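You operate a simulated robot arm through the tools that you are given. There is no shell and no other tool.

The job below is to be done with a simulated robot arm. You get a single attempt, and the scene is never put back.

Task
Swap the silver valve block for the brown spare and refit the lid.
Fine: old block in the green tray; rest the silver lid on the black work mat meanwhile.

The check looks at the end state, three seconds after you hand in, the way a careful person would. Anything else that was tipped, shoved, dropped, spilled or broken makes it a failure. Lids that push on must go on centred and level and be pressed home; caps that screw on are set level and turned clockwise until they are tight.

Robot
A 6-joint arm with a two-finger gripper, fixed in place. Base frame: the origin is at the foot of the arm, x ahead of it, y to its left, z up. Lengths are in cm, angles in degrees, forces in N, time in s.
It reaches about 129.8 cm from its shoulder. Its first joint turns from -149.0 to 149.0 degrees. Payload 1.57 kg.
Tool frame: the origin (TCP) lies between the finger pads and is the grasp point; the fingertips stand 2.1 cm ahead of it; z points along the fingers, y is the line along which they close. Largest opening 7 cm; the body of the gripper starts 5 cm behind the TCP.
Orientation is told as [roll, pitch, yaw] about the base's x, y, z axes, in that order, counted from this pose: with the fingers straight down and closing along the base's y, the tool's x points along the base's -x, its y along +y and its z along -z.

Tools
- The arm moves only by the tool move_arm. Its arguments are lists of equal length, an entry for each row: "hand": the closure in counts, from 0 (fully open) to 255 (shut); "xyz": the shift along the tool's x, y, z in units of 150 mm (1.0 is 150 mm), a list of three; "dr": the turn, a rotation vector about the tool's x, y, z in units of 45 degrees (1.0 is 45 degrees), a list of three. In form: {"hand": [hand, ...], "xyz": [[x, y, z], ...], "dr": [[wx, wy, wz], ...]}. A call has 1 to 20 rows; each row is the pose to reach, as a shift and turn from the pose commanded when the call began, along the tool's axes at that moment. A call with a number of a shift or a turn outside -1 to 1 is refused whole. A row lasts 0.2 s, in which the tool goes at most 5 cm and 8.6 degrees; a call with a longer step from one row to the next is refused whole, and so is a gripper value outside its range. A pose out of reach is approached as far as the arm can. The call stops where the force on the tool passes 40 N (or 10 N more than at its start, if that is more) or the arm is blocked; 0.2 s more then pass. Each finger halts on what it meets, pressing with about 30 N; the grip force reading is that of the motor and also rises with nothing between the fingers. The clock runs only during rows and for 0.2 s after the last one: add rows that repeat a pose to give the fingers time. It gives the time, the measured TCP pose, the force on the tool (base axes), the opening and the grip force at its end, in the units of the frame above (readings bear some noise), with the torque about the TCP (base axes, N m) and any sound that the robot's microphone picked up.
- Cameras (640 x 400 px; columns grow to the right, rows downward): "scene" is fixed at [40.51, -63.33, 160.89]; the picture's right is [0.59, -0.80, 0.00], its down [-0.71, -0.53, -0.46] and it looks along [0.37, 0.28, -0.89] (base axes); focal length 355 px, centre (320, 200). "wrist" rides on the gripper at [7.9, 0.4, -8.1] in the tool frame; the picture's right is [-0.05, 1.00, 0.00], its down [-0.67, -0.04, -0.74] and it looks along [-0.74, -0.04, 0.67] (tool axes); focal length 256 px, centre (320, 200). There is no depth. A picture from a camera that has moved, and an enlarged one, comes with that camera's place and axes in the base frame and with its lens. The place of the scene camera against the robot may be out by one fixed shift of up to 2.5 cm in any direction.
- grab_frame(camera): a new picture of that camera. It takes no simulated time.
- raise_lower(by): slides the trunk up (or, below 0, down) by that many cm; the arm rides with it, the base frame stays. It gives what a move gives, with no picture.
- zoom(camera, box): a new picture of the part [left, top, right, bottom] of that camera's present view, enlarged. It takes no simulated time.
- hand_in(): hands the job in; it is judged then, once.

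Places have to be worked out from the pictures, the camera data and where the tool is seen. Open the gripper and draw the arm clear of the work before you hand the job in, unless the task says otherwise.

The tools are called after ">>>" by a JSON object that holds its "name" and its "arguments". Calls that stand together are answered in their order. move_arm: Moves the arm, as the interface text tells. Its arguments: {"type":"object","properties":{"hand":{"type":"array"},"xyz":{"type":"array"},"dr":{"type":"array"}},"required":["hand","xyz","dr"]} The other tools are called the same way: raise_lower (by) slides the trunk up or down; grab_frame (camera) takes a picture; zoom (camera, box) takes an enlarged picture of a part of a camera's view; hand_in () hands the job in.

At the start:

```text
t: 0.0
position: [41.99, -41.06, 112.05]
orientation: [0.0, 0.0, 0.0]
wrist_force: [0.3, 0.1, 0.3]
ft_torque: [-0.01, -0.03, -0.01]
opening: 7.02
grasp_force: 0.0
trunk travel left (down, up): [-80.2, 16.8]
```

scene: 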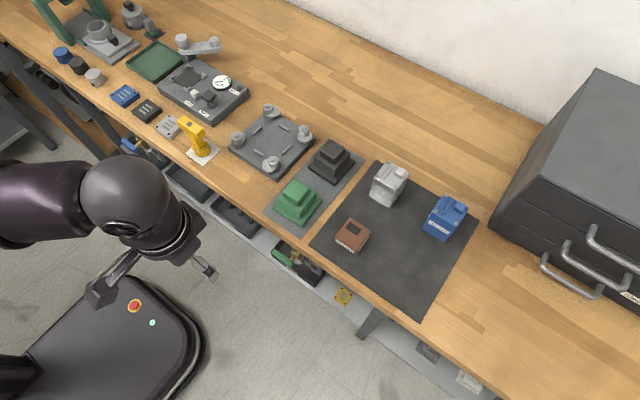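
wrist: 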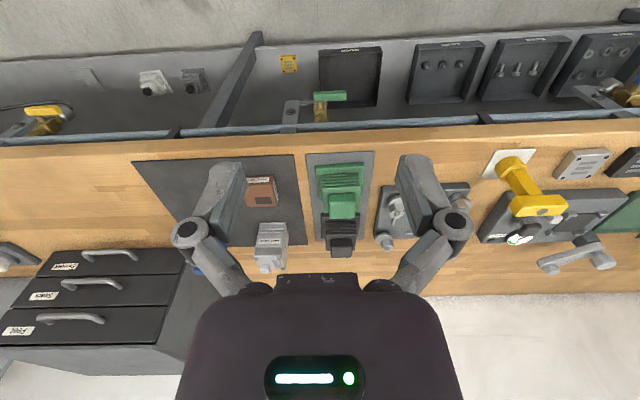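

The scene shows a bench with a black mat, several blocks and a green tray. I'll zoom in to identify the parts before moving.

>>> {"name": "zoom", "arguments": {"camera": "scene", "box": [300, 140, 500, 265]}}

>>> {"name": "zoom", "arguments": {"camera": "scene", "box": [220, 90, 380, 190]}}

>>> {"name": "zoom", "arguments": {"camera": "scene", "box": [100, 20, 260, 170]}}

>>> {"name": "zoom", "arguments": {"camera": "scene", "box": [20, 0, 180, 120]}}

>>> {"name": "zoom", "arguments": {"camera": "wrist", "box": [120, 130, 480, 300]}}

```text
3.20 times, centred on (400, 202) of scene
camera zoom: at [40.51, -63.33, 160.89], right [0.59, -0.8, 0.0], down [-0.71, -0.53, -0.46], along [0.37, 0.28, -0.89], focal length 1135 px, centre (64, 192)
```

zoom: 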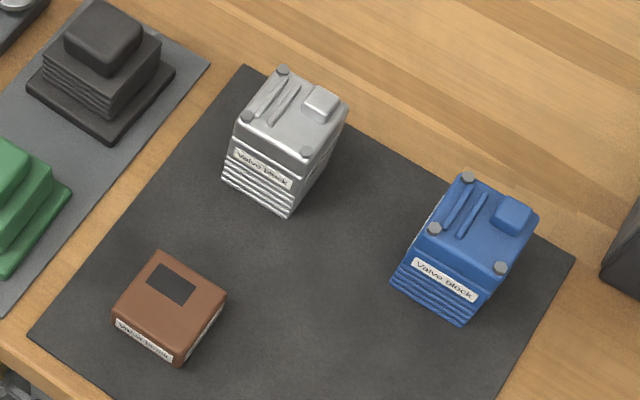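

```text
4.00 times, centred on (300, 140) of scene
camera zoom: at [40.51, -63.33, 160.89], right [0.59, -0.8, 0.0], down [-0.71, -0.53, -0.46], along [0.37, 0.28, -0.89], focal length 1419 px, centre (400, 440)
```

zoom: 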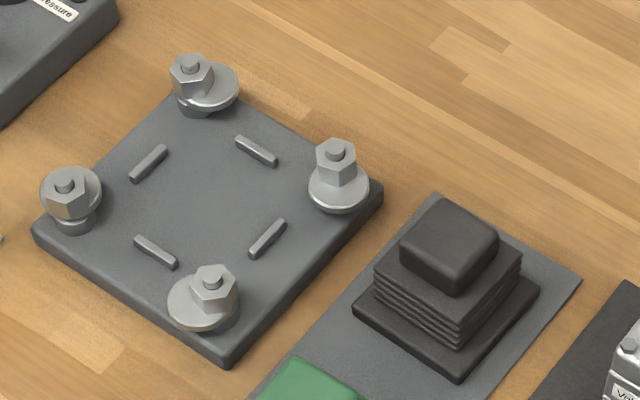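

```text
2.67 times, centred on (180, 95) of scene
camera zoom: at [40.51, -63.33, 160.89], right [0.59, -0.8, 0.0], down [-0.71, -0.53, -0.46], along [0.37, 0.28, -0.89], focal length 946 px, centre (693, 480)
```

zoom: 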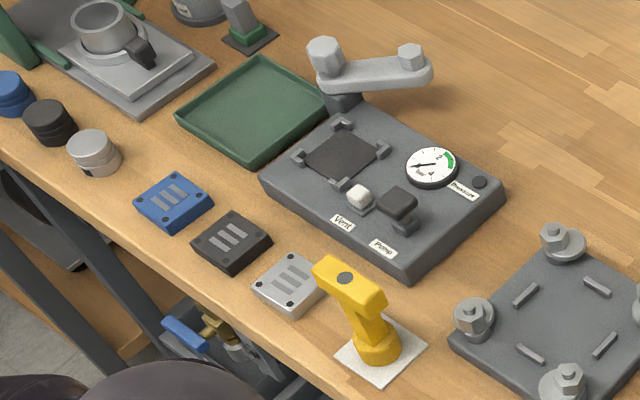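

```text
3.33 times, centred on (100, 60) of scene
camera zoom: at [40.51, -63.33, 160.89], right [0.59, -0.8, 0.0], down [-0.71, -0.53, -0.46], along [0.37, 0.28, -0.89], focal length 1182 px, centre (1053, 667)
```

zoom: 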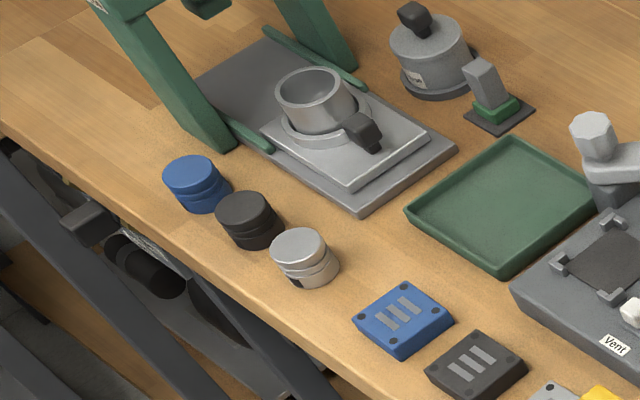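

```text
1.78 times, centred on (300, 215) of wrist
camera zoom: at [34.11, -40.61, 120.21], right [0.05, 1.0, 0.0], down [0.67, -0.04, 0.74], along [0.74, -0.04, -0.67], focal length 455 px, centre (356, 173)
```

zoom: 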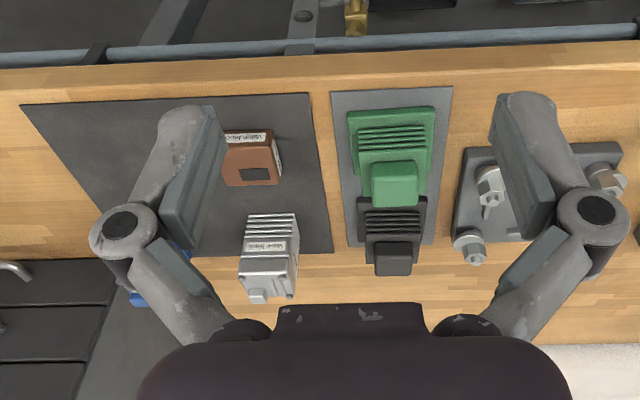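

I'll look closer at the mat objects and the labels, since silver lid, block and housing need distinguishing.

>>> {"name": "zoom", "arguments": {"camera": "scene", "box": [360, 155, 420, 210]}}

>>> {"name": "zoom", "arguments": {"camera": "scene", "box": [325, 210, 380, 260]}}

>>> {"name": "zoom", "arguments": {"camera": "scene", "box": [415, 185, 475, 245]}}

>>> {"name": "zoom", "arguments": {"camera": "scene", "box": [265, 165, 335, 230]}}

>>> {"name": "zoom", "arguments": {"camera": "scene", "box": [100, 75, 220, 170]}}

```text
7.27 times, centred on (390, 182) of scene
camera zoom: at [40.51, -63.33, 160.89], right [0.59, -0.8, 0.0], down [-0.71, -0.53, -0.46], along [0.37, 0.28, -0.89], focal length 2580 px, centre (-189, 327)
```

zoom: 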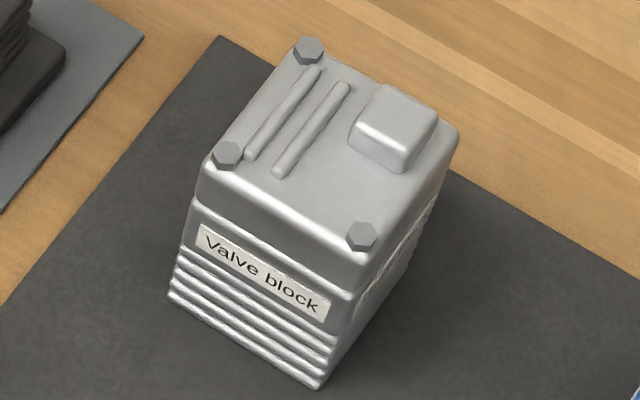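

```text
8.00 times, centred on (352, 235) of scene
camera zoom: at [40.51, -63.33, 160.89], right [0.59, -0.8, 0.0], down [-0.71, -0.53, -0.46], along [0.37, 0.28, -0.89], focal length 2838 px, centre (60, -80)
```

zoom: 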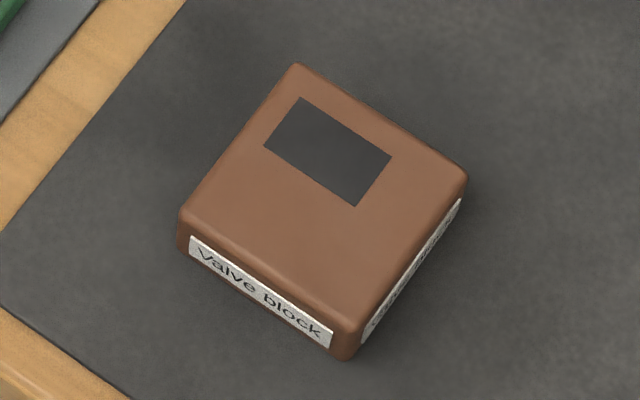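

```text
6.67 times, centred on (445, 215) of scene
camera zoom: at [40.51, -63.33, 160.89], right [0.59, -0.8, 0.0], down [-0.71, -0.53, -0.46], along [0.37, 0.28, -0.89], focal length 2365 px, centre (-513, 100)
```

zoom: 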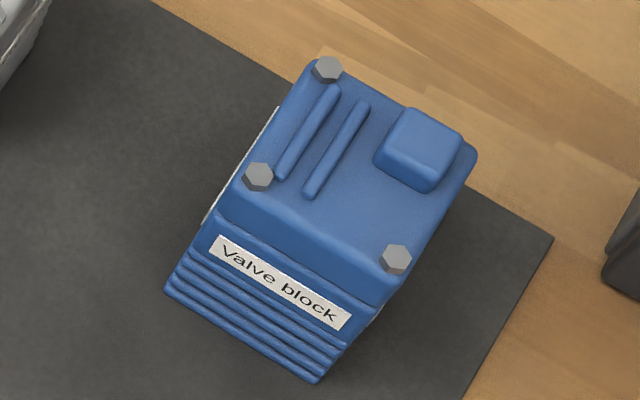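

```text
6.15 times, centred on (300, 198) of scene
camera zoom: at [40.51, -63.33, 160.89], right [0.59, -0.8, 0.0], down [-0.71, -0.53, -0.46], along [0.37, 0.28, -0.89], focal length 2183 px, centre (443, 215)
```

zoom: 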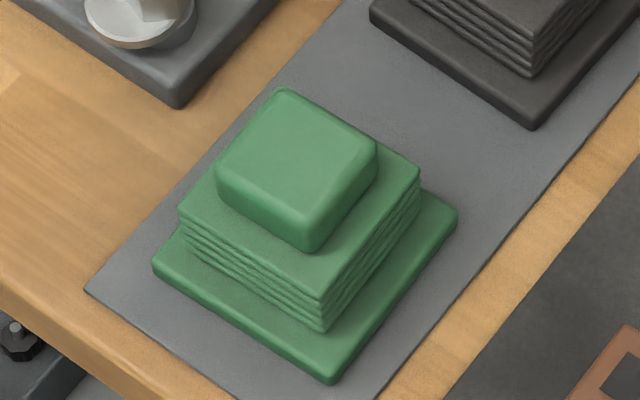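

```text
4.21 times, centred on (160, 122) of scene
camera zoom: at [40.51, -63.33, 160.89], right [0.59, -0.8, 0.0], down [-0.71, -0.53, -0.46], along [0.37, 0.28, -0.89], focal length 1494 px, centre (994, 526)
```

zoom: 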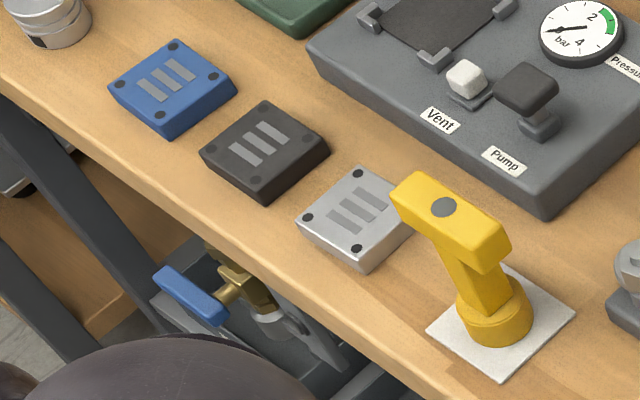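

The silver unit is roughly at (83,-53) on a bench around z≈85–88. I'll bring the gripper closer, staying high, to get a detailed wrist view and triangulate.

>>> {"name": "move_arm", "arguments": {"hand": [0, 0, 0, 0, 0, 0], "xyz": [[-0.187, -0.16, 0.02], [-0.373, -0.32, 0.04], [-0.56, -0.48, 0.06], [-0.747, -0.64, 0.08], [-0.933, -0.8, 0.1], [-0.933, -0.8, 0.1]], "dr": [[0, 0, 0], [0, 0, 0], [0, 0, 0], [0, 0, 0], [0, 0, 0], [0, 0, 0]]}}

>>> {"name": "grab_frame", "arguments": {"camera": "wrist"}}

>>> {"name": "grab_frame", "arguments": {"camera": "scene"}}

```text
t: 1.4
position: [56.0, -53.07, 112.23]
orientation: [0.0, 0.0, 0.0]
wrist_force: [-0.5, -0.3, 1.2]
ft_torque: [0.0, -0.01, 0.02]
opening: 6.99
grasp_force: 0.0
out of reach, approached as far as the arm can: row 1, 2, 3, 4, 5, 6
trunk travel left (down, up): [-80.2, 16.8]
```

```text
taken
camera wrist: at [48.16, -52.62, 120.24], right [0.05, 1.0, 0.0], down [0.67, -0.04, 0.75], along [0.74, -0.04, -0.67], focal length 256 px, centre (320, 200)
```

wrist: 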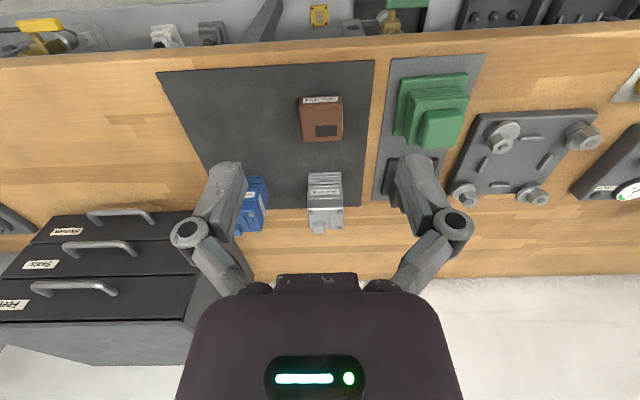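

```text
taken
```

scene: 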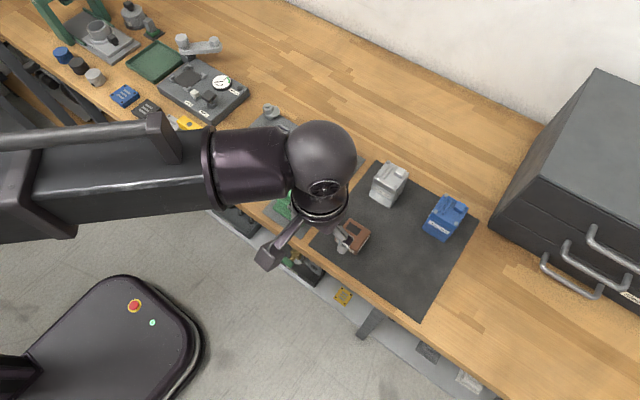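

Triangulating both wrist views: mat surface z≈86.1, silver unit's knob ≈(82.3,-54.5,95.5). The tool could not go lower, so I lower the trunk 10 cm.

>>> {"name": "raise_lower", "arguments": {"by": -10}}

>>> {"name": "grab_frame", "arguments": {"camera": "wrist"}}

>>> {"name": "grab_frame", "arguments": {"camera": "scene"}}

```text
t: 2.7
position: [56.11, -53.15, 102.06]
orientation: [0.0, 0.0, 0.0]
wrist_force: [-0.3, -0.3, 0.2]
ft_torque: [0.0, 0.0, -0.01]
opening: 6.99
grasp_force: 0.0
trunk travel left (down, up): [-70.2, 26.8]
```

```text
taken
camera wrist: at [48.18, -52.65, 110.22], right [0.05, 1.0, 0.0], down [0.67, -0.04, 0.74], along [0.74, -0.04, -0.67], focal length 256 px, centre (320, 200)
```

wrist: 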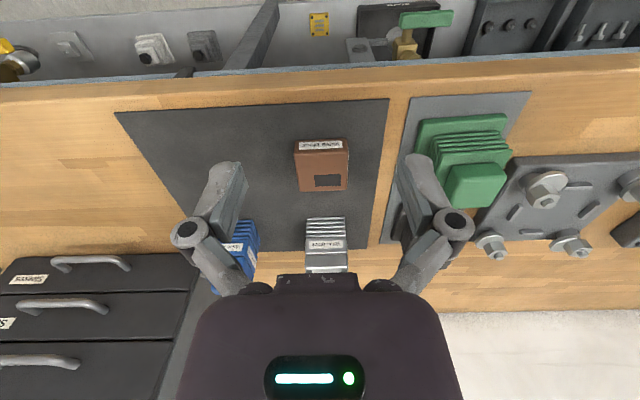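

```text
taken
```

scene: 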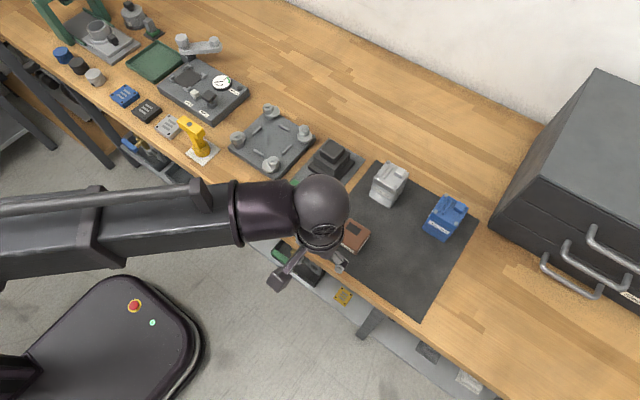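

Zooming in on the silver unit, the blue unit and the brown block from this viewpoint.

>>> {"name": "zoom", "arguments": {"camera": "wrist", "box": [280, 195, 370, 280]}}

>>> {"name": "zoom", "arguments": {"camera": "wrist", "box": [280, 125, 365, 200]}}

```text
4.71 times, centred on (325, 238) of wrist
camera zoom: at [48.18, -52.65, 110.22], right [0.05, 1.0, 0.0], down [0.67, -0.04, 0.74], along [0.74, -0.04, -0.67], focal length 1205 px, centre (296, 24)
```

zoom: 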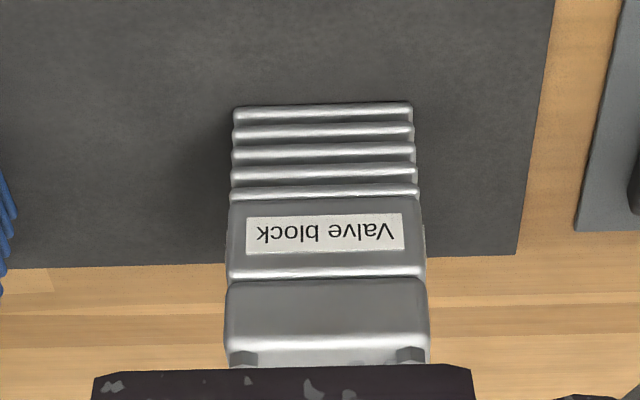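

```text
5.33 times, centred on (322, 162) of wrist
camera zoom: at [48.18, -52.65, 110.22], right [0.05, 1.0, 0.0], down [0.67, -0.04, 0.74], along [0.74, -0.04, -0.67], focal length 1365 px, centre (307, 400)
```

zoom: 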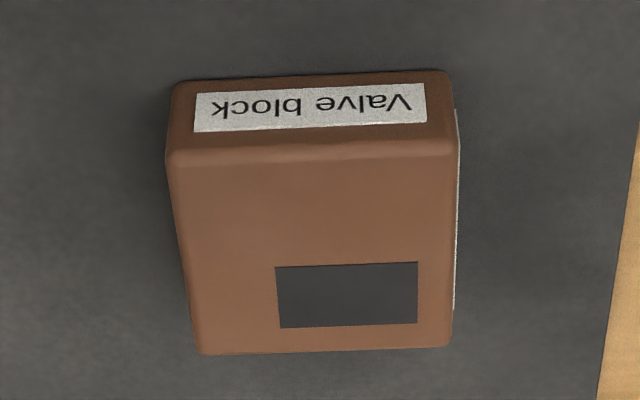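

The silver unit is a stack: ribbed base (z 86.1–89.6), a labelled middle block (≈89.6–92.35) and a lid (≈92.35–94.4), about 5.7 cm wide, centred near (81.7,-53.45). The brown spare matches the middle block. I move forward at safe height for a closer look.

>>> {"name": "move_arm", "arguments": {"hand": [0, 0, 0, 0, 0], "xyz": [[-0.22, 0, 0], [-0.44, 0, 0], [-0.66, 0, 0], [-0.867, 0, 0], [-0.867, 0, 0]], "dr": [[0, 0, 0], [0, 0, 0], [0, 0, 0], [0, 0, 0], [0, 0, 0]]}}

>>> {"name": "grab_frame", "arguments": {"camera": "wrist"}}

>>> {"name": "grab_frame", "arguments": {"camera": "scene"}}

```text
t: 3.9
position: [69.01, -53.23, 102.16]
orientation: [-0.2, 0.1, -0.1]
wrist_force: [-0.4, 0.0, 0.1]
ft_torque: [0.01, 0.01, -0.02]
opening: 6.98
grasp_force: 0.1
trunk travel left (down, up): [-70.2, 26.8]
```

```text
taken
camera wrist: at [61.18, -52.76, 110.23], right [0.05, 1.0, 0.0], down [0.67, -0.04, 0.74], along [0.74, -0.04, -0.67], focal length 256 px, centre (320, 200)
```

wrist: 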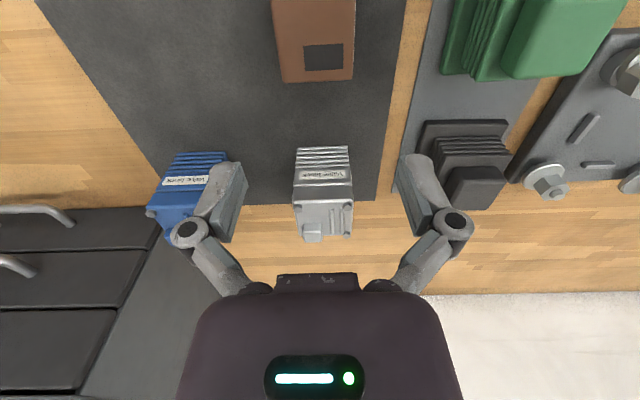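

```text
taken
```

scene: 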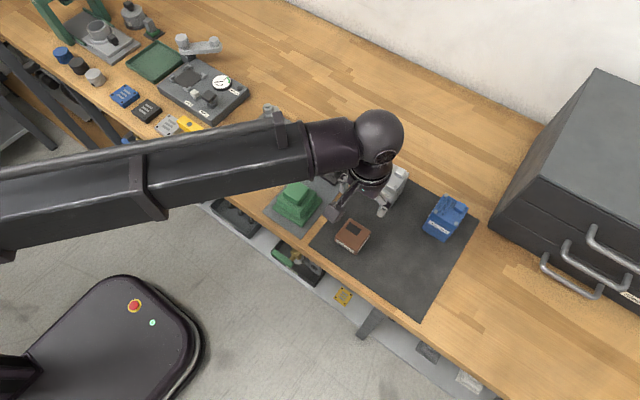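

Reach is fine here. I zoom on the silver stack for precise edges and yaw.

>>> {"name": "zoom", "arguments": {"camera": "wrist", "box": [275, 135, 375, 250]}}

>>> {"name": "zoom", "arguments": {"camera": "wrist", "box": [265, 0, 365, 90]}}

```text
3.48 times, centred on (325, 192) of wrist
camera zoom: at [61.18, -52.76, 110.23], right [0.05, 1.0, 0.0], down [0.67, -0.04, 0.74], along [0.74, -0.04, -0.67], focal length 890 px, centre (303, 226)
```

zoom: 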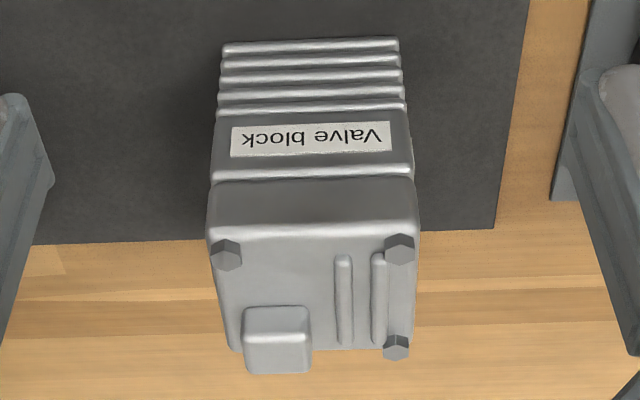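

```text
4.44 times, centred on (315, 45) of wrist
camera zoom: at [61.18, -52.76, 110.23], right [0.05, 1.0, 0.0], down [0.67, -0.04, 0.74], along [0.74, -0.04, -0.67], focal length 1138 px, centre (342, 889)
```

zoom: 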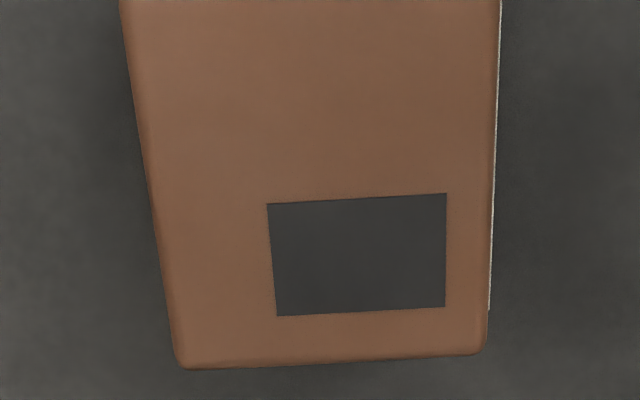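

Lid measured at y from -56.35 to -50.6 (centre ≈ -53.47), front face x≈79, yaw about -1°. I'll move over it with fingertips still ~2 cm above the knob for an even closer look.

>>> {"name": "move_arm", "arguments": {"hand": [0, 0, 0, 0, 0, 0, 0], "xyz": [[-0.2, -0.004, 0], [-0.4, -0.008, 0], [-0.6, -0.012, 0], [-0.8, -0.016, 0], [-0.85, -0.016, 0.08], [-0.85, -0.016, 0.16], [-0.85, -0.016, 0.16]], "dr": [[0, 0, 0], [0, 0, 0], [0, 0, 0], [0, 0, 0], [0, 0, 0], [0, 0, 0], [0, 0, 0]]}}

>>> {"name": "grab_frame", "arguments": {"camera": "wrist"}}

>>> {"name": "zoom", "arguments": {"camera": "wrist", "box": [220, 90, 420, 260]}}

>>> {"name": "grab_frame", "arguments": {"camera": "scene"}}

```text
t: 5.5
position: [81.66, -53.48, 102.06]
orientation: [0.0, -0.1, 0.0]
wrist_force: [1.1, 0.6, -1.1]
ft_torque: [-0.03, -0.04, -0.02]
opening: 6.99
grasp_force: 0.0
out of reach, approached as far as the arm can: row 5, 6, 7
trunk travel left (down, up): [-70.2, 26.8]
```

```text
taken
camera wrist: at [73.84, -53.0, 110.21], right [0.05, 1.0, 0.0], down [0.67, -0.04, 0.74], along [0.74, -0.04, -0.67], focal length 256 px, centre (320, 200)
```

wrist: 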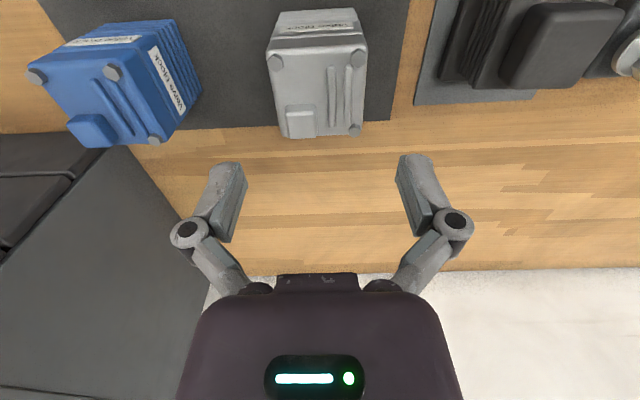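

```text
2.35 times, centred on (320, 175) of wrist
camera zoom: at [73.84, -53.0, 110.21], right [0.05, 1.0, 0.0], down [0.67, -0.04, 0.74], along [0.74, -0.04, -0.67], focal length 602 px, centre (320, 259)
```

zoom: 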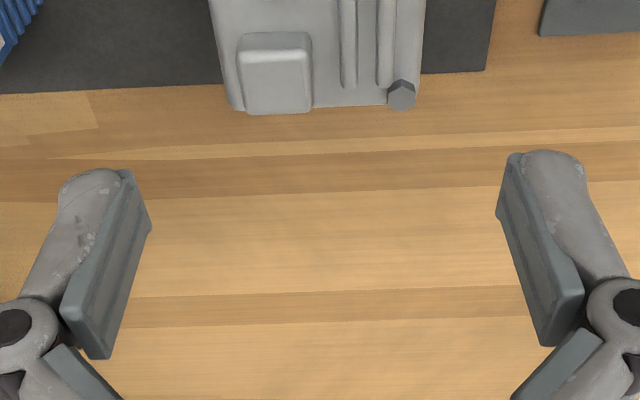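

```text
taken
```

scene: 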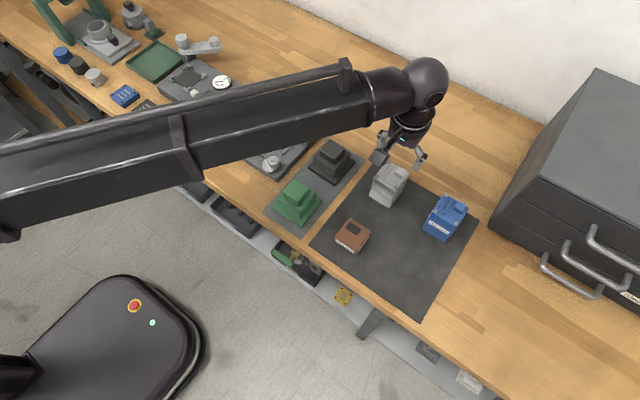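

Same z floor relative to the trunk, so descents need the trunk. I raise the arm 14 cm, then lower the trunk 18 cm, giving room to work by arm down to about z=84.

>>> {"name": "move_arm", "arguments": {"hand": [0, 0, 0, 0, 0, 0], "xyz": [[0, 0, -0.2], [0, 0, -0.4], [0, 0, -0.6], [0, 0, -0.8], [0, 0, -0.93], [0, 0, -0.93]], "dr": [[0, 0, 0], [0, 0, 0], [0, 0, 0], [0, 0, 0], [0, 0, 0], [0, 0, 0]]}}

```text
t: 6.9
position: [81.59, -53.54, 102.13]
orientation: [0.0, 0.1, 0.0]
wrist_force: [0.2, 0.4, -0.4]
ft_torque: [0.01, 0.0, -0.01]
opening: 7.01
grasp_force: 0.1
out of reach, approached as far as the arm can: row 1, 2, 3, 4, 5, 6
trunk travel left (down, up): [-70.2, 26.8]
```

The arm holds its height whatever I command in z (SCARA-like), so all vertical motion goes through the trunk. I'll zoom on the lid again to refine centre and yaw before lowering.

>>> {"name": "zoom", "arguments": {"camera": "wrist", "box": [255, 0, 385, 145]}}

```text
2.76 times, centred on (320, 72) of wrist
camera zoom: at [73.83, -53.01, 110.21], right [0.05, 1.0, 0.0], down [0.67, -0.04, 0.74], along [0.74, -0.04, -0.67], focal length 706 px, centre (320, 552)
```

zoom: 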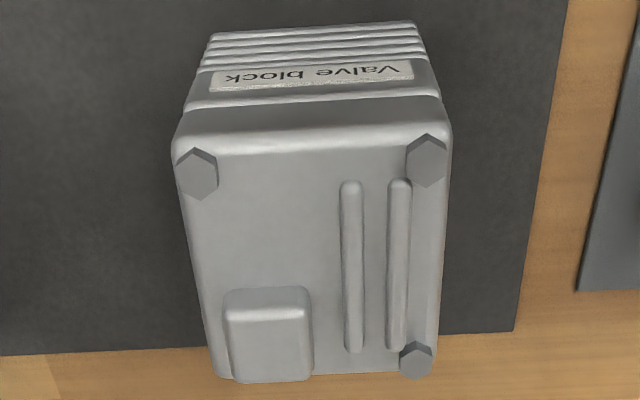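

Lid outline works out as x 79.0–84.6, y -56.39 to -50.53 (5.86 wide), seam at z≈92.35; the TCP is already centred at (81.73,-53.41). I lower the trunk 4 cm and recheck alignment.

>>> {"name": "raise_lower", "arguments": {"by": -4}}

>>> {"name": "grab_frame", "arguments": {"camera": "wrist"}}

>>> {"name": "grab_frame", "arguments": {"camera": "scene"}}

```text
t: 7.8
position: [81.62, -53.5, 98.04]
orientation: [0.0, 0.0, 0.0]
wrist_force: [0.8, -0.1, 0.8]
ft_torque: [-0.04, 0.02, 0.0]
opening: 7.03
grasp_force: 0.0
trunk travel left (down, up): [-66.2, 30.8]
```

```text
taken
camera wrist: at [73.83, -53.01, 106.22], right [0.05, 1.0, 0.0], down [0.67, -0.04, 0.74], along [0.74, -0.04, -0.67], focal length 256 px, centre (320, 200)
```

wrist: 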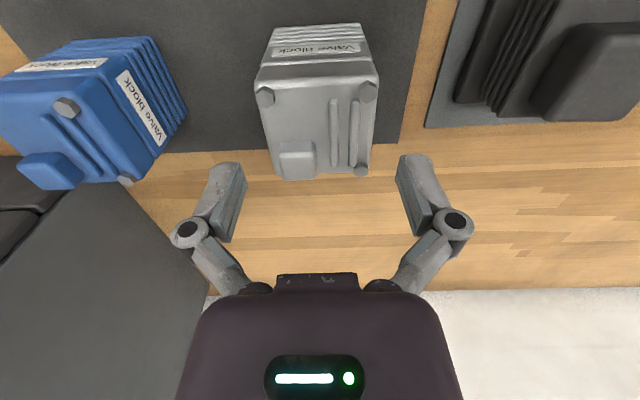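

```text
taken
```

scene: 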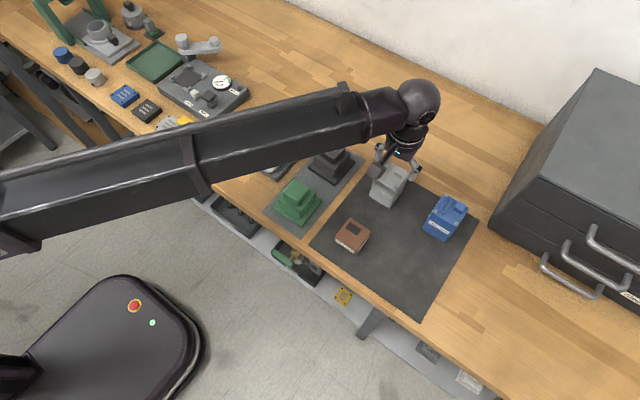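

The lid sits centred between the pads. Lowering 3.3 cm puts fingertips at ≈92.7, just above the lid/block seam.

>>> {"name": "raise_lower", "arguments": {"by": -3.3}}

>>> {"name": "grab_frame", "arguments": {"camera": "wrist"}}

>>> {"name": "zoom", "arguments": {"camera": "wrist", "box": [220, 60, 420, 240]}}

```text
t: 8.5
position: [81.8, -53.45, 94.8]
orientation: [0.0, 0.0, 0.0]
wrist_force: [0.0, -0.1, -1.0]
ft_torque: [0.03, 0.0, -0.06]
opening: 7.0
grasp_force: 0.0
trunk travel left (down, up): [-62.9, 34.1]
```

```text
taken
camera wrist: at [73.83, -53.01, 102.92], right [0.05, 1.0, 0.0], down [0.67, -0.04, 0.74], along [0.74, -0.04, -0.67], focal length 256 px, centre (320, 200)
```

wrist: 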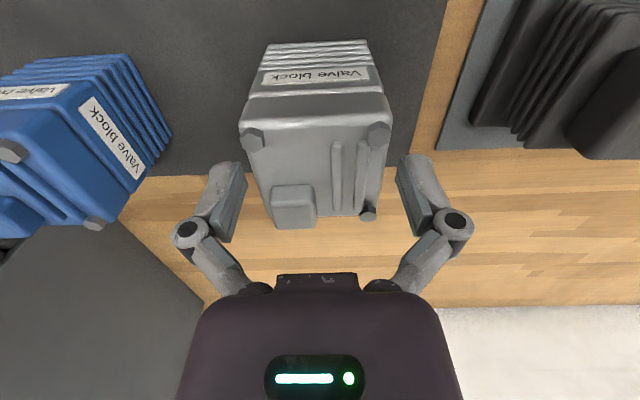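

```text
2.22 times, centred on (320, 150) of wrist
camera zoom: at [73.83, -53.01, 102.92], right [0.05, 1.0, 0.0], down [0.67, -0.04, 0.74], along [0.74, -0.04, -0.67], focal length 569 px, centre (320, 311)
```

zoom: 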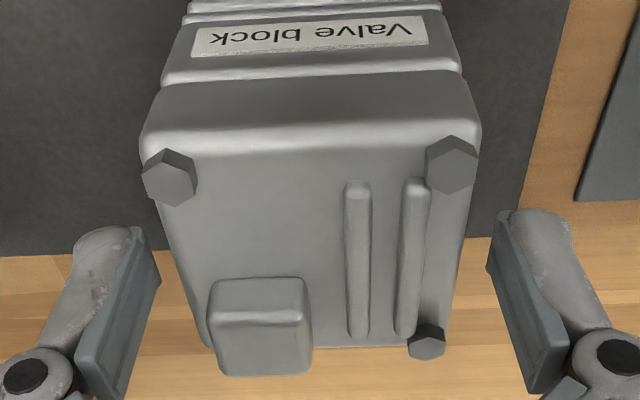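

Pads straddle the lid evenly with the tips just above the seam. I close the gripper on the lid.

>>> {"name": "move_arm", "arguments": {"hand": [40, 80, 255, 255, 255], "xyz": [[0, 0, 0], [0, 0, 0], [0, 0, 0], [0, 0, 0], [0, 0, 0]], "dr": [[0, 0, 0], [0, 0, 0], [0, 0, 0], [0, 0, 0], [0, 0, 0]]}}

>>> {"name": "grab_frame", "arguments": {"camera": "wrist"}}

```text
t: 9.7
position: [81.73, -53.48, 94.85]
orientation: [-0.1, -0.1, -0.1]
wrist_force: [1.3, -1.4, 2.8]
ft_torque: [-0.02, -0.02, -0.01]
opening: 5.75
grasp_force: 29.7
trunk travel left (down, up): [-62.9, 34.1]
```

```text
taken
camera wrist: at [73.82, -53.01, 102.93], right [0.05, 1.0, 0.0], down [0.67, -0.04, 0.74], along [0.74, -0.04, -0.67], focal length 256 px, centre (320, 200)
```

wrist: 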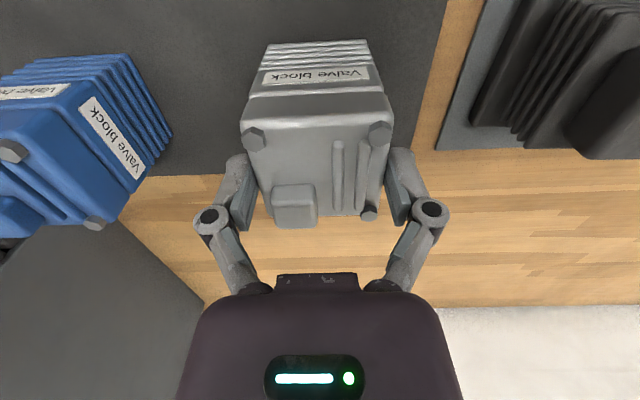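

Gripped at 5.75 cm with 30 N and no visible shove. I lift 1.5 cm and see whether only the lid comes.

>>> {"name": "raise_lower", "arguments": {"by": 1.5}}

>>> {"name": "grab_frame", "arguments": {"camera": "wrist"}}

>>> {"name": "zoom", "arguments": {"camera": "scene", "box": [340, 140, 440, 230]}}

```text
t: 10.4
position: [81.67, -53.47, 96.16]
orientation: [-0.1, 0.0, 0.1]
wrist_force: [-0.1, 0.2, -1.6]
ft_torque: [0.0, 0.04, -0.02]
opening: 5.74
grasp_force: 30.6
trunk travel left (down, up): [-64.4, 32.6]
```

```text
taken
camera wrist: at [73.86, -53.02, 104.39], right [0.05, 1.0, 0.0], down [0.67, -0.04, 0.74], along [0.74, -0.04, -0.67], focal length 256 px, centre (320, 200)
```

wrist: 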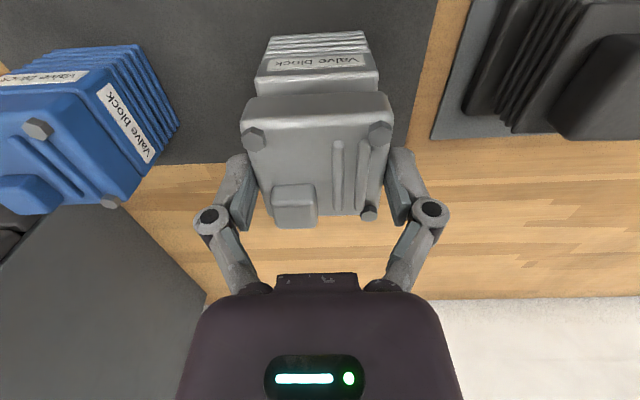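

```text
4.44 times, centred on (390, 185) of scene
camera zoom: at [40.51, -63.33, 160.89], right [0.59, -0.8, 0.0], down [-0.71, -0.53, -0.46], along [0.37, 0.28, -0.89], focal length 1576 px, centre (9, 267)
```

zoom: 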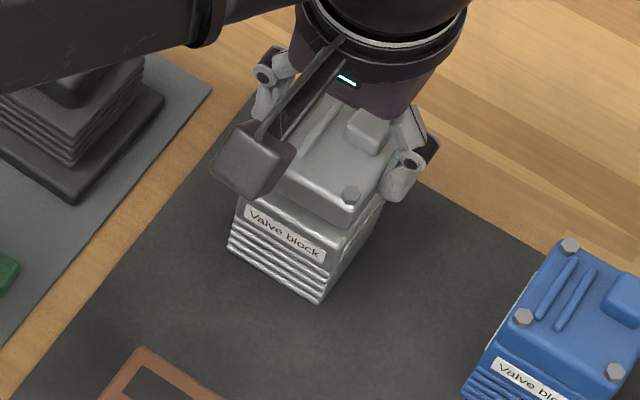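

Only the lid came up; the labelled block and base stayed. I lift 8 cm clear and look at what's underneath.

>>> {"name": "raise_lower", "arguments": {"by": 7}}

>>> {"name": "grab_frame", "arguments": {"camera": "wrist"}}

>>> {"name": "zoom", "arguments": {"camera": "scene", "box": [340, 110, 440, 220]}}

```text
t: 11.4
position: [81.83, -53.47, 103.22]
orientation: [0.0, -0.1, 0.0]
wrist_force: [0.7, 0.0, -1.8]
ft_torque: [0.03, 0.0, 0.02]
opening: 5.72
grasp_force: 30.1
trunk travel left (down, up): [-71.4, 25.6]
```

```text
taken
camera wrist: at [73.85, -53.03, 111.39], right [0.05, 1.0, 0.0], down [0.67, -0.04, 0.74], along [0.74, -0.04, -0.67], focal length 256 px, centre (320, 200)
```

wrist: 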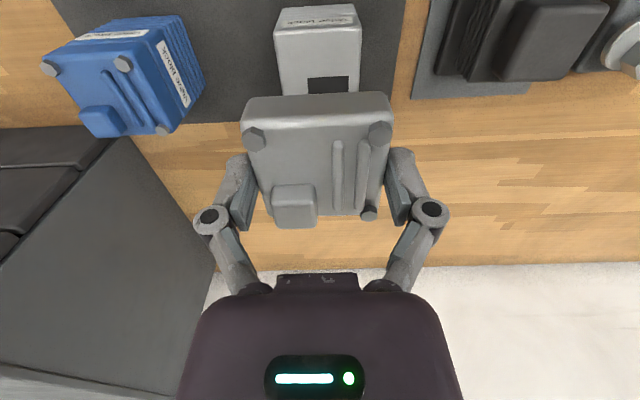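

```text
3.64 times, centred on (390, 165) of scene
camera zoom: at [40.51, -63.33, 160.89], right [0.59, -0.8, 0.0], down [-0.71, -0.53, -0.46], along [0.37, 0.28, -0.89], focal length 1290 px, centre (66, 327)
```

zoom: 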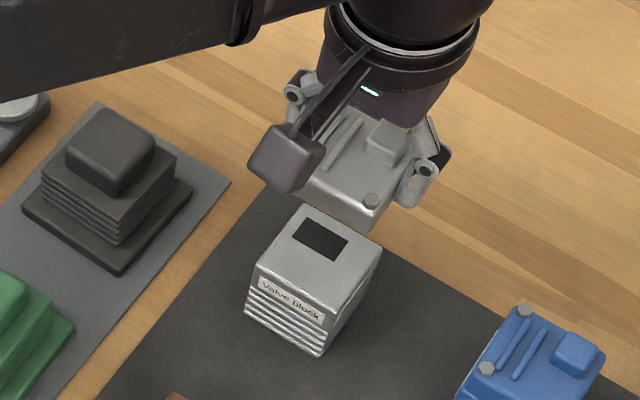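

The silver block carries the same dark rectangle in the same place as the brown spare's, so orientations match. Free mat spot is around (68,-64.5); I carry the lid there at height.

>>> {"name": "move_arm", "arguments": {"hand": [255, 255, 255, 255, 255, 255, 255], "xyz": [[0.15, -0.12, 0], [0.35, -0.28, 0], [0.55, -0.44, 0], [0.75, -0.6, 0], [0.88, -0.7, 0], [0.917, -0.738, 0], [0.917, -0.738, 0]], "dr": [[0, 0, 0], [0, 0, 0], [0, 0, 0], [0, 0, 0], [0, 0, 0], [0, 0, 0], [0, 0, 0]]}}

>>> {"name": "grab_frame", "arguments": {"camera": "wrist"}}

>>> {"name": "grab_frame", "arguments": {"camera": "scene"}}

>>> {"name": "zoom", "arguments": {"camera": "scene", "box": [350, 160, 410, 215]}}

```text
t: 13.1
position: [68.08, -64.55, 103.39]
orientation: [0.0, 0.0, 0.1]
wrist_force: [0.0, 0.0, -1.5]
ft_torque: [-0.04, -0.02, 0.01]
opening: 5.74
grasp_force: 29.6
trunk travel left (down, up): [-71.4, 25.6]
```

```text
taken
camera wrist: at [60.12, -64.15, 111.4], right [0.05, 1.0, 0.0], down [0.67, -0.04, 0.74], along [0.74, -0.04, -0.67], focal length 256 px, centre (320, 200)
```

wrist: 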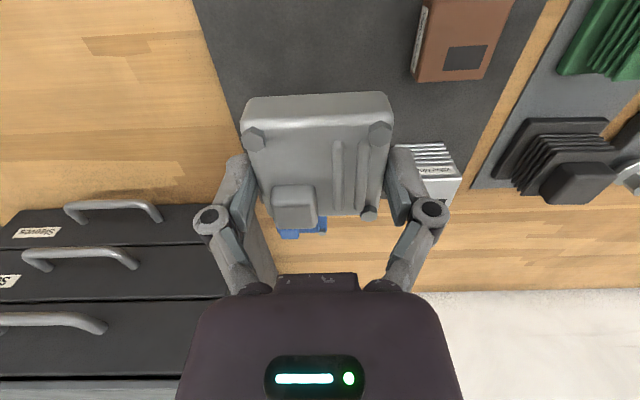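

```text
taken
```

scene: 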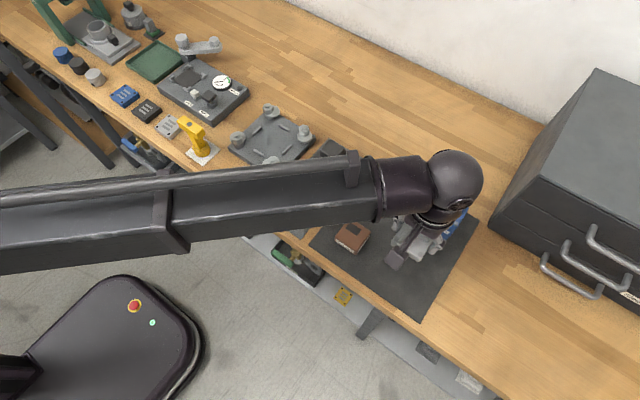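

```text
7.27 times, centred on (380, 188) of scene
camera zoom: at [40.51, -63.33, 160.89], right [0.59, -0.8, 0.0], down [-0.71, -0.53, -0.46], along [0.37, 0.28, -0.89], focal length 2580 px, centre (-116, 291)
```

zoom: 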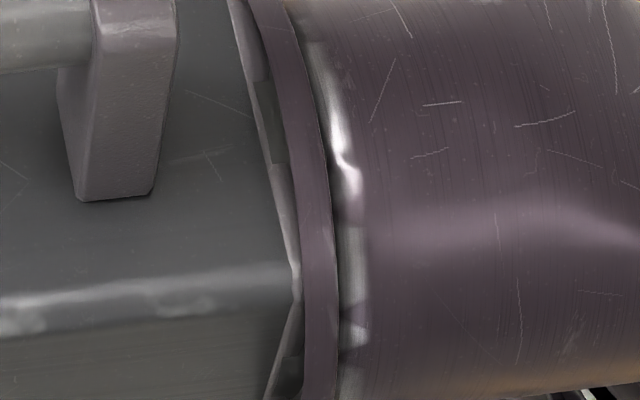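

Position is clear of brown and blue. I lower 10 cm and check arm clearances.

>>> {"name": "raise_lower", "arguments": {"by": -10}}

>>> {"name": "grab_frame", "arguments": {"camera": "wrist"}}

>>> {"name": "grab_frame", "arguments": {"camera": "scene"}}

```text
t: 14.4
position: [67.97, -64.57, 93.37]
orientation: [0.0, 0.0, -0.1]
wrist_force: [0.4, 0.6, -2.5]
ft_torque: [-0.01, 0.0, -0.01]
opening: 5.72
grasp_force: 30.1
trunk travel left (down, up): [-61.4, 35.6]
```

```text
taken
camera wrist: at [60.13, -64.13, 101.41], right [0.05, 1.0, 0.0], down [0.67, -0.04, 0.74], along [0.74, -0.04, -0.67], focal length 256 px, centre (320, 200)
```

wrist: 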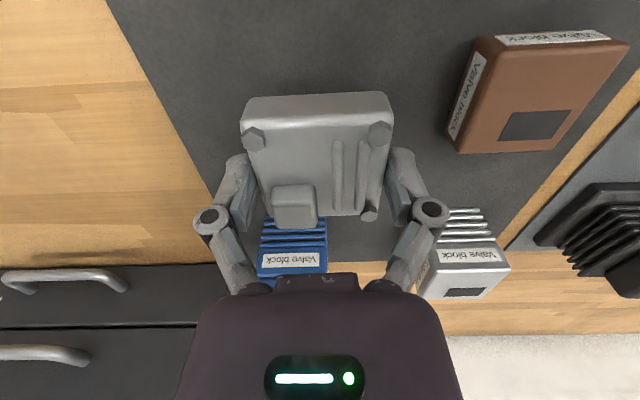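

```text
taken
```

scene: 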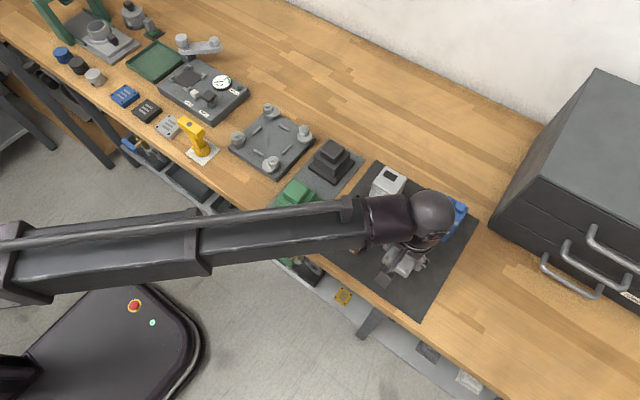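

All clear. Lower 3.7 cm more, then small steps watching force (expected touchdown at TCP z≈88.6).

>>> {"name": "raise_lower", "arguments": {"by": -3.8}}

>>> {"name": "grab_frame", "arguments": {"camera": "wrist"}}

>>> {"name": "zoom", "arguments": {"camera": "scene", "box": [350, 200, 470, 300]}}

```text
t: 15.2
position: [68.01, -64.63, 89.5]
orientation: [0.0, 0.1, 0.0]
wrist_force: [0.0, 0.6, -1.8]
ft_torque: [-0.02, 0.01, 0.02]
opening: 5.74
grasp_force: 30.3
trunk travel left (down, up): [-57.6, 39.4]
```

```text
taken
camera wrist: at [60.13, -64.13, 97.61], right [0.05, 1.0, 0.0], down [0.67, -0.04, 0.74], along [0.74, -0.04, -0.67], focal length 256 px, centre (320, 200)
```

wrist: 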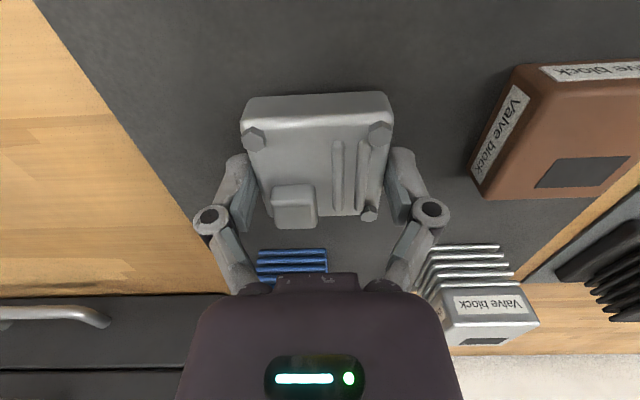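

```text
4.00 times, centred on (410, 250) of scene
camera zoom: at [40.51, -63.33, 160.89], right [0.59, -0.8, 0.0], down [-0.71, -0.53, -0.46], along [0.37, 0.28, -0.89], focal length 1419 px, centre (-40, 0)
```

zoom: 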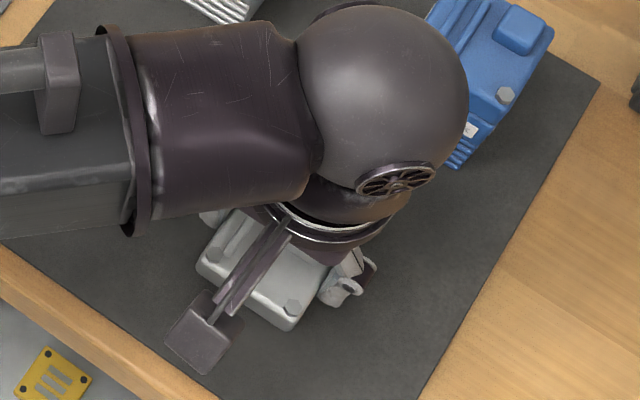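

Lid bottom should now be about 0.9 cm above the mat. Step down 0.6 cm.

>>> {"name": "raise_lower", "arguments": {"by": -0.6}}

>>> {"name": "raise_lower", "arguments": {"by": -0.2}}

```text
t: 15.8
position: [67.96, -64.65, 88.95]
orientation: [0.1, -0.1, 0.0]
wrist_force: [0.6, -0.2, -1.1]
ft_torque: [-0.01, 0.0, 0.01]
opening: 5.74
grasp_force: 30.3
trunk travel left (down, up): [-57.0, 40.0]
```

```text
t: 16.3
position: [68.08, -64.64, 88.71]
orientation: [0.0, 0.0, 0.0]
wrist_force: [0.1, -0.5, -1.3]
ft_torque: [-0.02, -0.03, 0.01]
opening: 5.75
grasp_force: 30.1
trunk travel left (down, up): [-56.8, 40.2]
```

No contact yet (force still just the lid's weight). Continue in 0.15 cm steps.

>>> {"name": "raise_lower", "arguments": {"by": -0.15}}

>>> {"name": "grab_frame", "arguments": {"camera": "wrist"}}

```text
t: 16.8
position: [68.01, -64.56, 88.54]
orientation: [0.0, 0.1, -0.1]
wrist_force: [0.4, -0.7, -1.2]
ft_torque: [-0.01, -0.02, 0.0]
opening: 5.73
grasp_force: 30.4
trunk travel left (down, up): [-56.7, 40.3]
```

```text
taken
camera wrist: at [60.13, -64.14, 96.65], right [0.05, 1.0, 0.0], down [0.67, -0.04, 0.74], along [0.74, -0.04, -0.67], focal length 256 px, centre (320, 200)
```

wrist: 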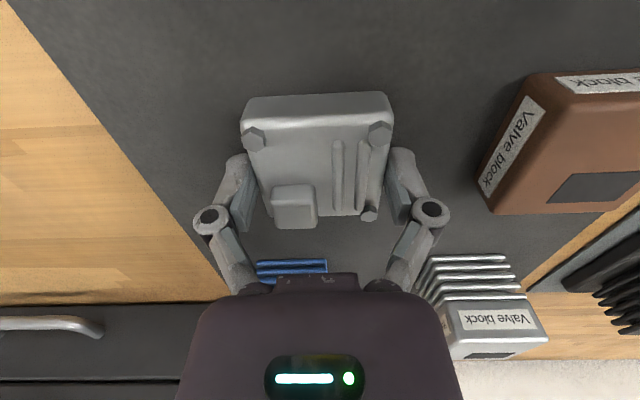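

Still no contact; stepping further down.

>>> {"name": "raise_lower", "arguments": {"by": -0.15}}

>>> {"name": "raise_lower", "arguments": {"by": -0.1}}

>>> {"name": "zoom", "arguments": {"camera": "wrist", "box": [220, 70, 420, 240]}}

```text
t: 17.3
position: [68.06, -64.5, 88.55]
orientation: [-0.1, -0.1, -0.1]
wrist_force: [5.4, -4.7, 15.8]
ft_torque: [0.0, 0.26, 0.07]
opening: 5.73
grasp_force: 29.5
trunk travel left (down, up): [-56.5, 40.5]
```

```text
t: 17.8
position: [67.89, -64.64, 88.51]
orientation: [0.0, 0.0, -0.1]
wrist_force: [5.4, -6.6, 18.1]
ft_torque: [-0.15, -0.08, 0.03]
opening: 5.77
grasp_force: 29.7
trunk travel left (down, up): [-56.4, 40.6]
```

```text
2.35 times, centred on (320, 155) of wrist
camera zoom: at [60.08, -64.11, 96.5], right [0.05, 1.0, 0.0], down [0.67, -0.04, 0.75], along [0.74, -0.04, -0.67], focal length 602 px, centre (320, 306)
```

zoom: 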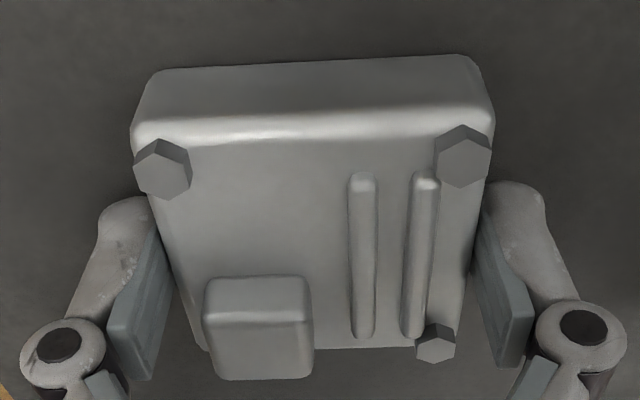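

Contact at TCP z≈88.4 (≈16–18 N). I ease up slightly and then open the gripper.

>>> {"name": "raise_lower", "arguments": {"by": 0.15}}

>>> {"name": "move_arm", "arguments": {"hand": [120, 60, 0, 0, 0], "xyz": [[0, 0, 0], [0, 0, 0], [0, 0, 0], [0, 0, 0], [0, 0, 0]], "dr": [[0, 0, 0], [0, 0, 0], [0, 0, 0], [0, 0, 0], [0, 0, 0]]}}

>>> {"name": "zoom", "arguments": {"camera": "wrist", "box": [220, 70, 420, 240]}}

```text
t: 18.3
position: [67.99, -64.66, 88.43]
orientation: [0.2, 0.0, -0.1]
wrist_force: [-0.6, -0.3, -0.1]
ft_torque: [-0.08, -0.05, -0.03]
opening: 5.75
grasp_force: 29.9
trunk travel left (down, up): [-56.6, 40.4]
```

```text
t: 19.5
position: [68.05, -64.58, 88.4]
orientation: [0.0, 0.0, 0.0]
wrist_force: [0.2, -0.4, 0.0]
ft_torque: [0.0, 0.01, 0.02]
opening: 7.0
grasp_force: 0.0
trunk travel left (down, up): [-56.6, 40.4]
```

```text
2.35 times, centred on (320, 155) of wrist
camera zoom: at [60.13, -64.13, 96.56], right [0.05, 1.0, 0.0], down [0.67, -0.04, 0.74], along [0.74, -0.04, -0.67], focal length 602 px, centre (320, 306)
```

zoom: 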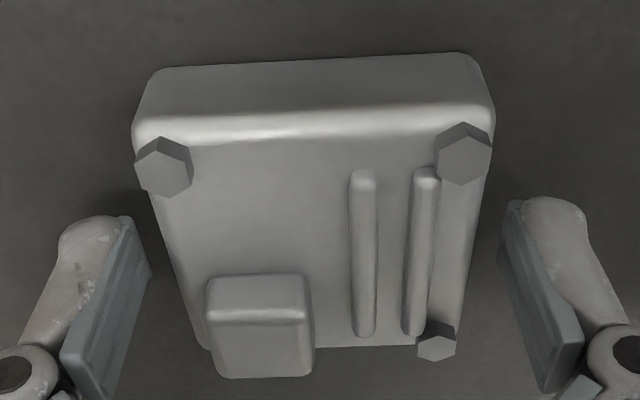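

The lid rests flat on the mat at TCP (68.03,-64.53). I raise 13 cm and go back over the silver block.

>>> {"name": "raise_lower", "arguments": {"by": 13}}

>>> {"name": "move_arm", "arguments": {"hand": [0, 0, 0, 0, 0, 0], "xyz": [[-0.18, 0.148, 0], [-0.38, 0.31, 0], [-0.58, 0.473, 0], [-0.78, 0.636, 0], [-0.913, 0.74, 0], [-0.913, 0.74, 0]], "dr": [[0, 0, 0], [0, 0, 0], [0, 0, 0], [0, 0, 0], [0, 0, 0], [0, 0, 0]]}}

>>> {"name": "grab_frame", "arguments": {"camera": "wrist"}}

>>> {"name": "zoom", "arguments": {"camera": "wrist", "box": [255, 0, 385, 145]}}

>>> {"name": "zoom", "arguments": {"camera": "scene", "box": [310, 150, 490, 300]}}

```text
t: 21.1
position: [67.93, -64.49, 101.43]
orientation: [0.0, 0.1, 0.0]
wrist_force: [0.3, -1.1, -0.2]
ft_torque: [0.01, 0.02, 0.0]
opening: 6.99
grasp_force: 0.1
trunk travel left (down, up): [-69.6, 27.4]
```

```text
t: 22.5
position: [81.56, -53.53, 101.5]
orientation: [0.0, 0.0, -0.1]
wrist_force: [-0.5, -0.3, -0.5]
ft_torque: [0.02, -0.01, 0.0]
opening: 6.99
grasp_force: 0.0
trunk travel left (down, up): [-69.6, 27.4]
```

```text
taken
camera wrist: at [73.62, -53.01, 109.57], right [0.05, 1.0, 0.0], down [0.67, -0.04, 0.74], along [0.74, -0.04, -0.67], focal length 256 px, centre (320, 200)
```

wrist: 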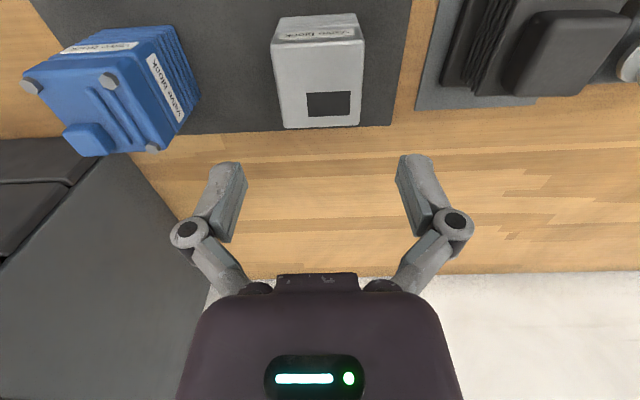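

```text
2.76 times, centred on (320, 72) of wrist
camera zoom: at [73.62, -53.01, 109.57], right [0.05, 1.0, 0.0], down [0.67, -0.04, 0.74], along [0.74, -0.04, -0.67], focal length 706 px, centre (320, 552)
```

zoom: 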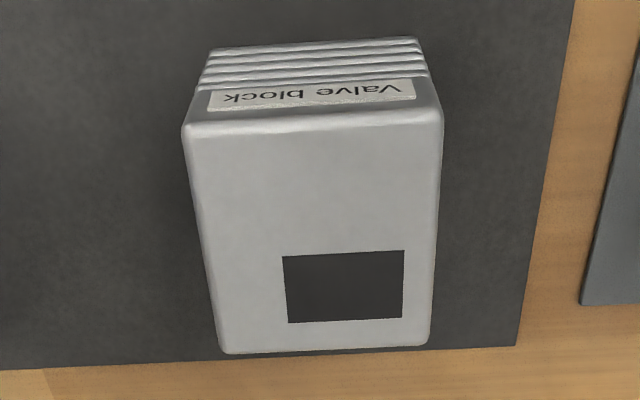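

```text
2.67 times, centred on (400, 225) of scene
camera zoom: at [40.51, -63.33, 160.89], right [0.59, -0.8, 0.0], down [-0.71, -0.53, -0.46], along [0.37, 0.28, -0.89], focal length 946 px, centre (107, 133)
```

zoom: 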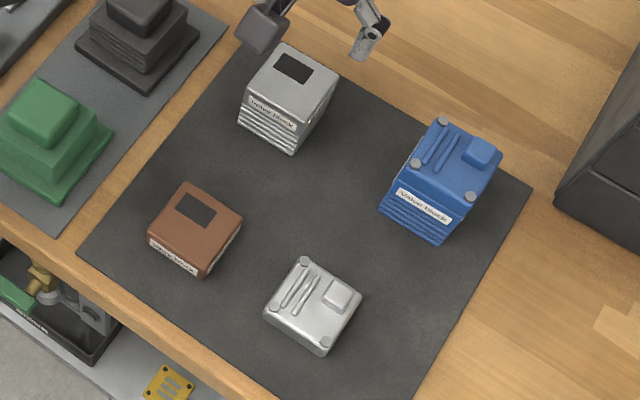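

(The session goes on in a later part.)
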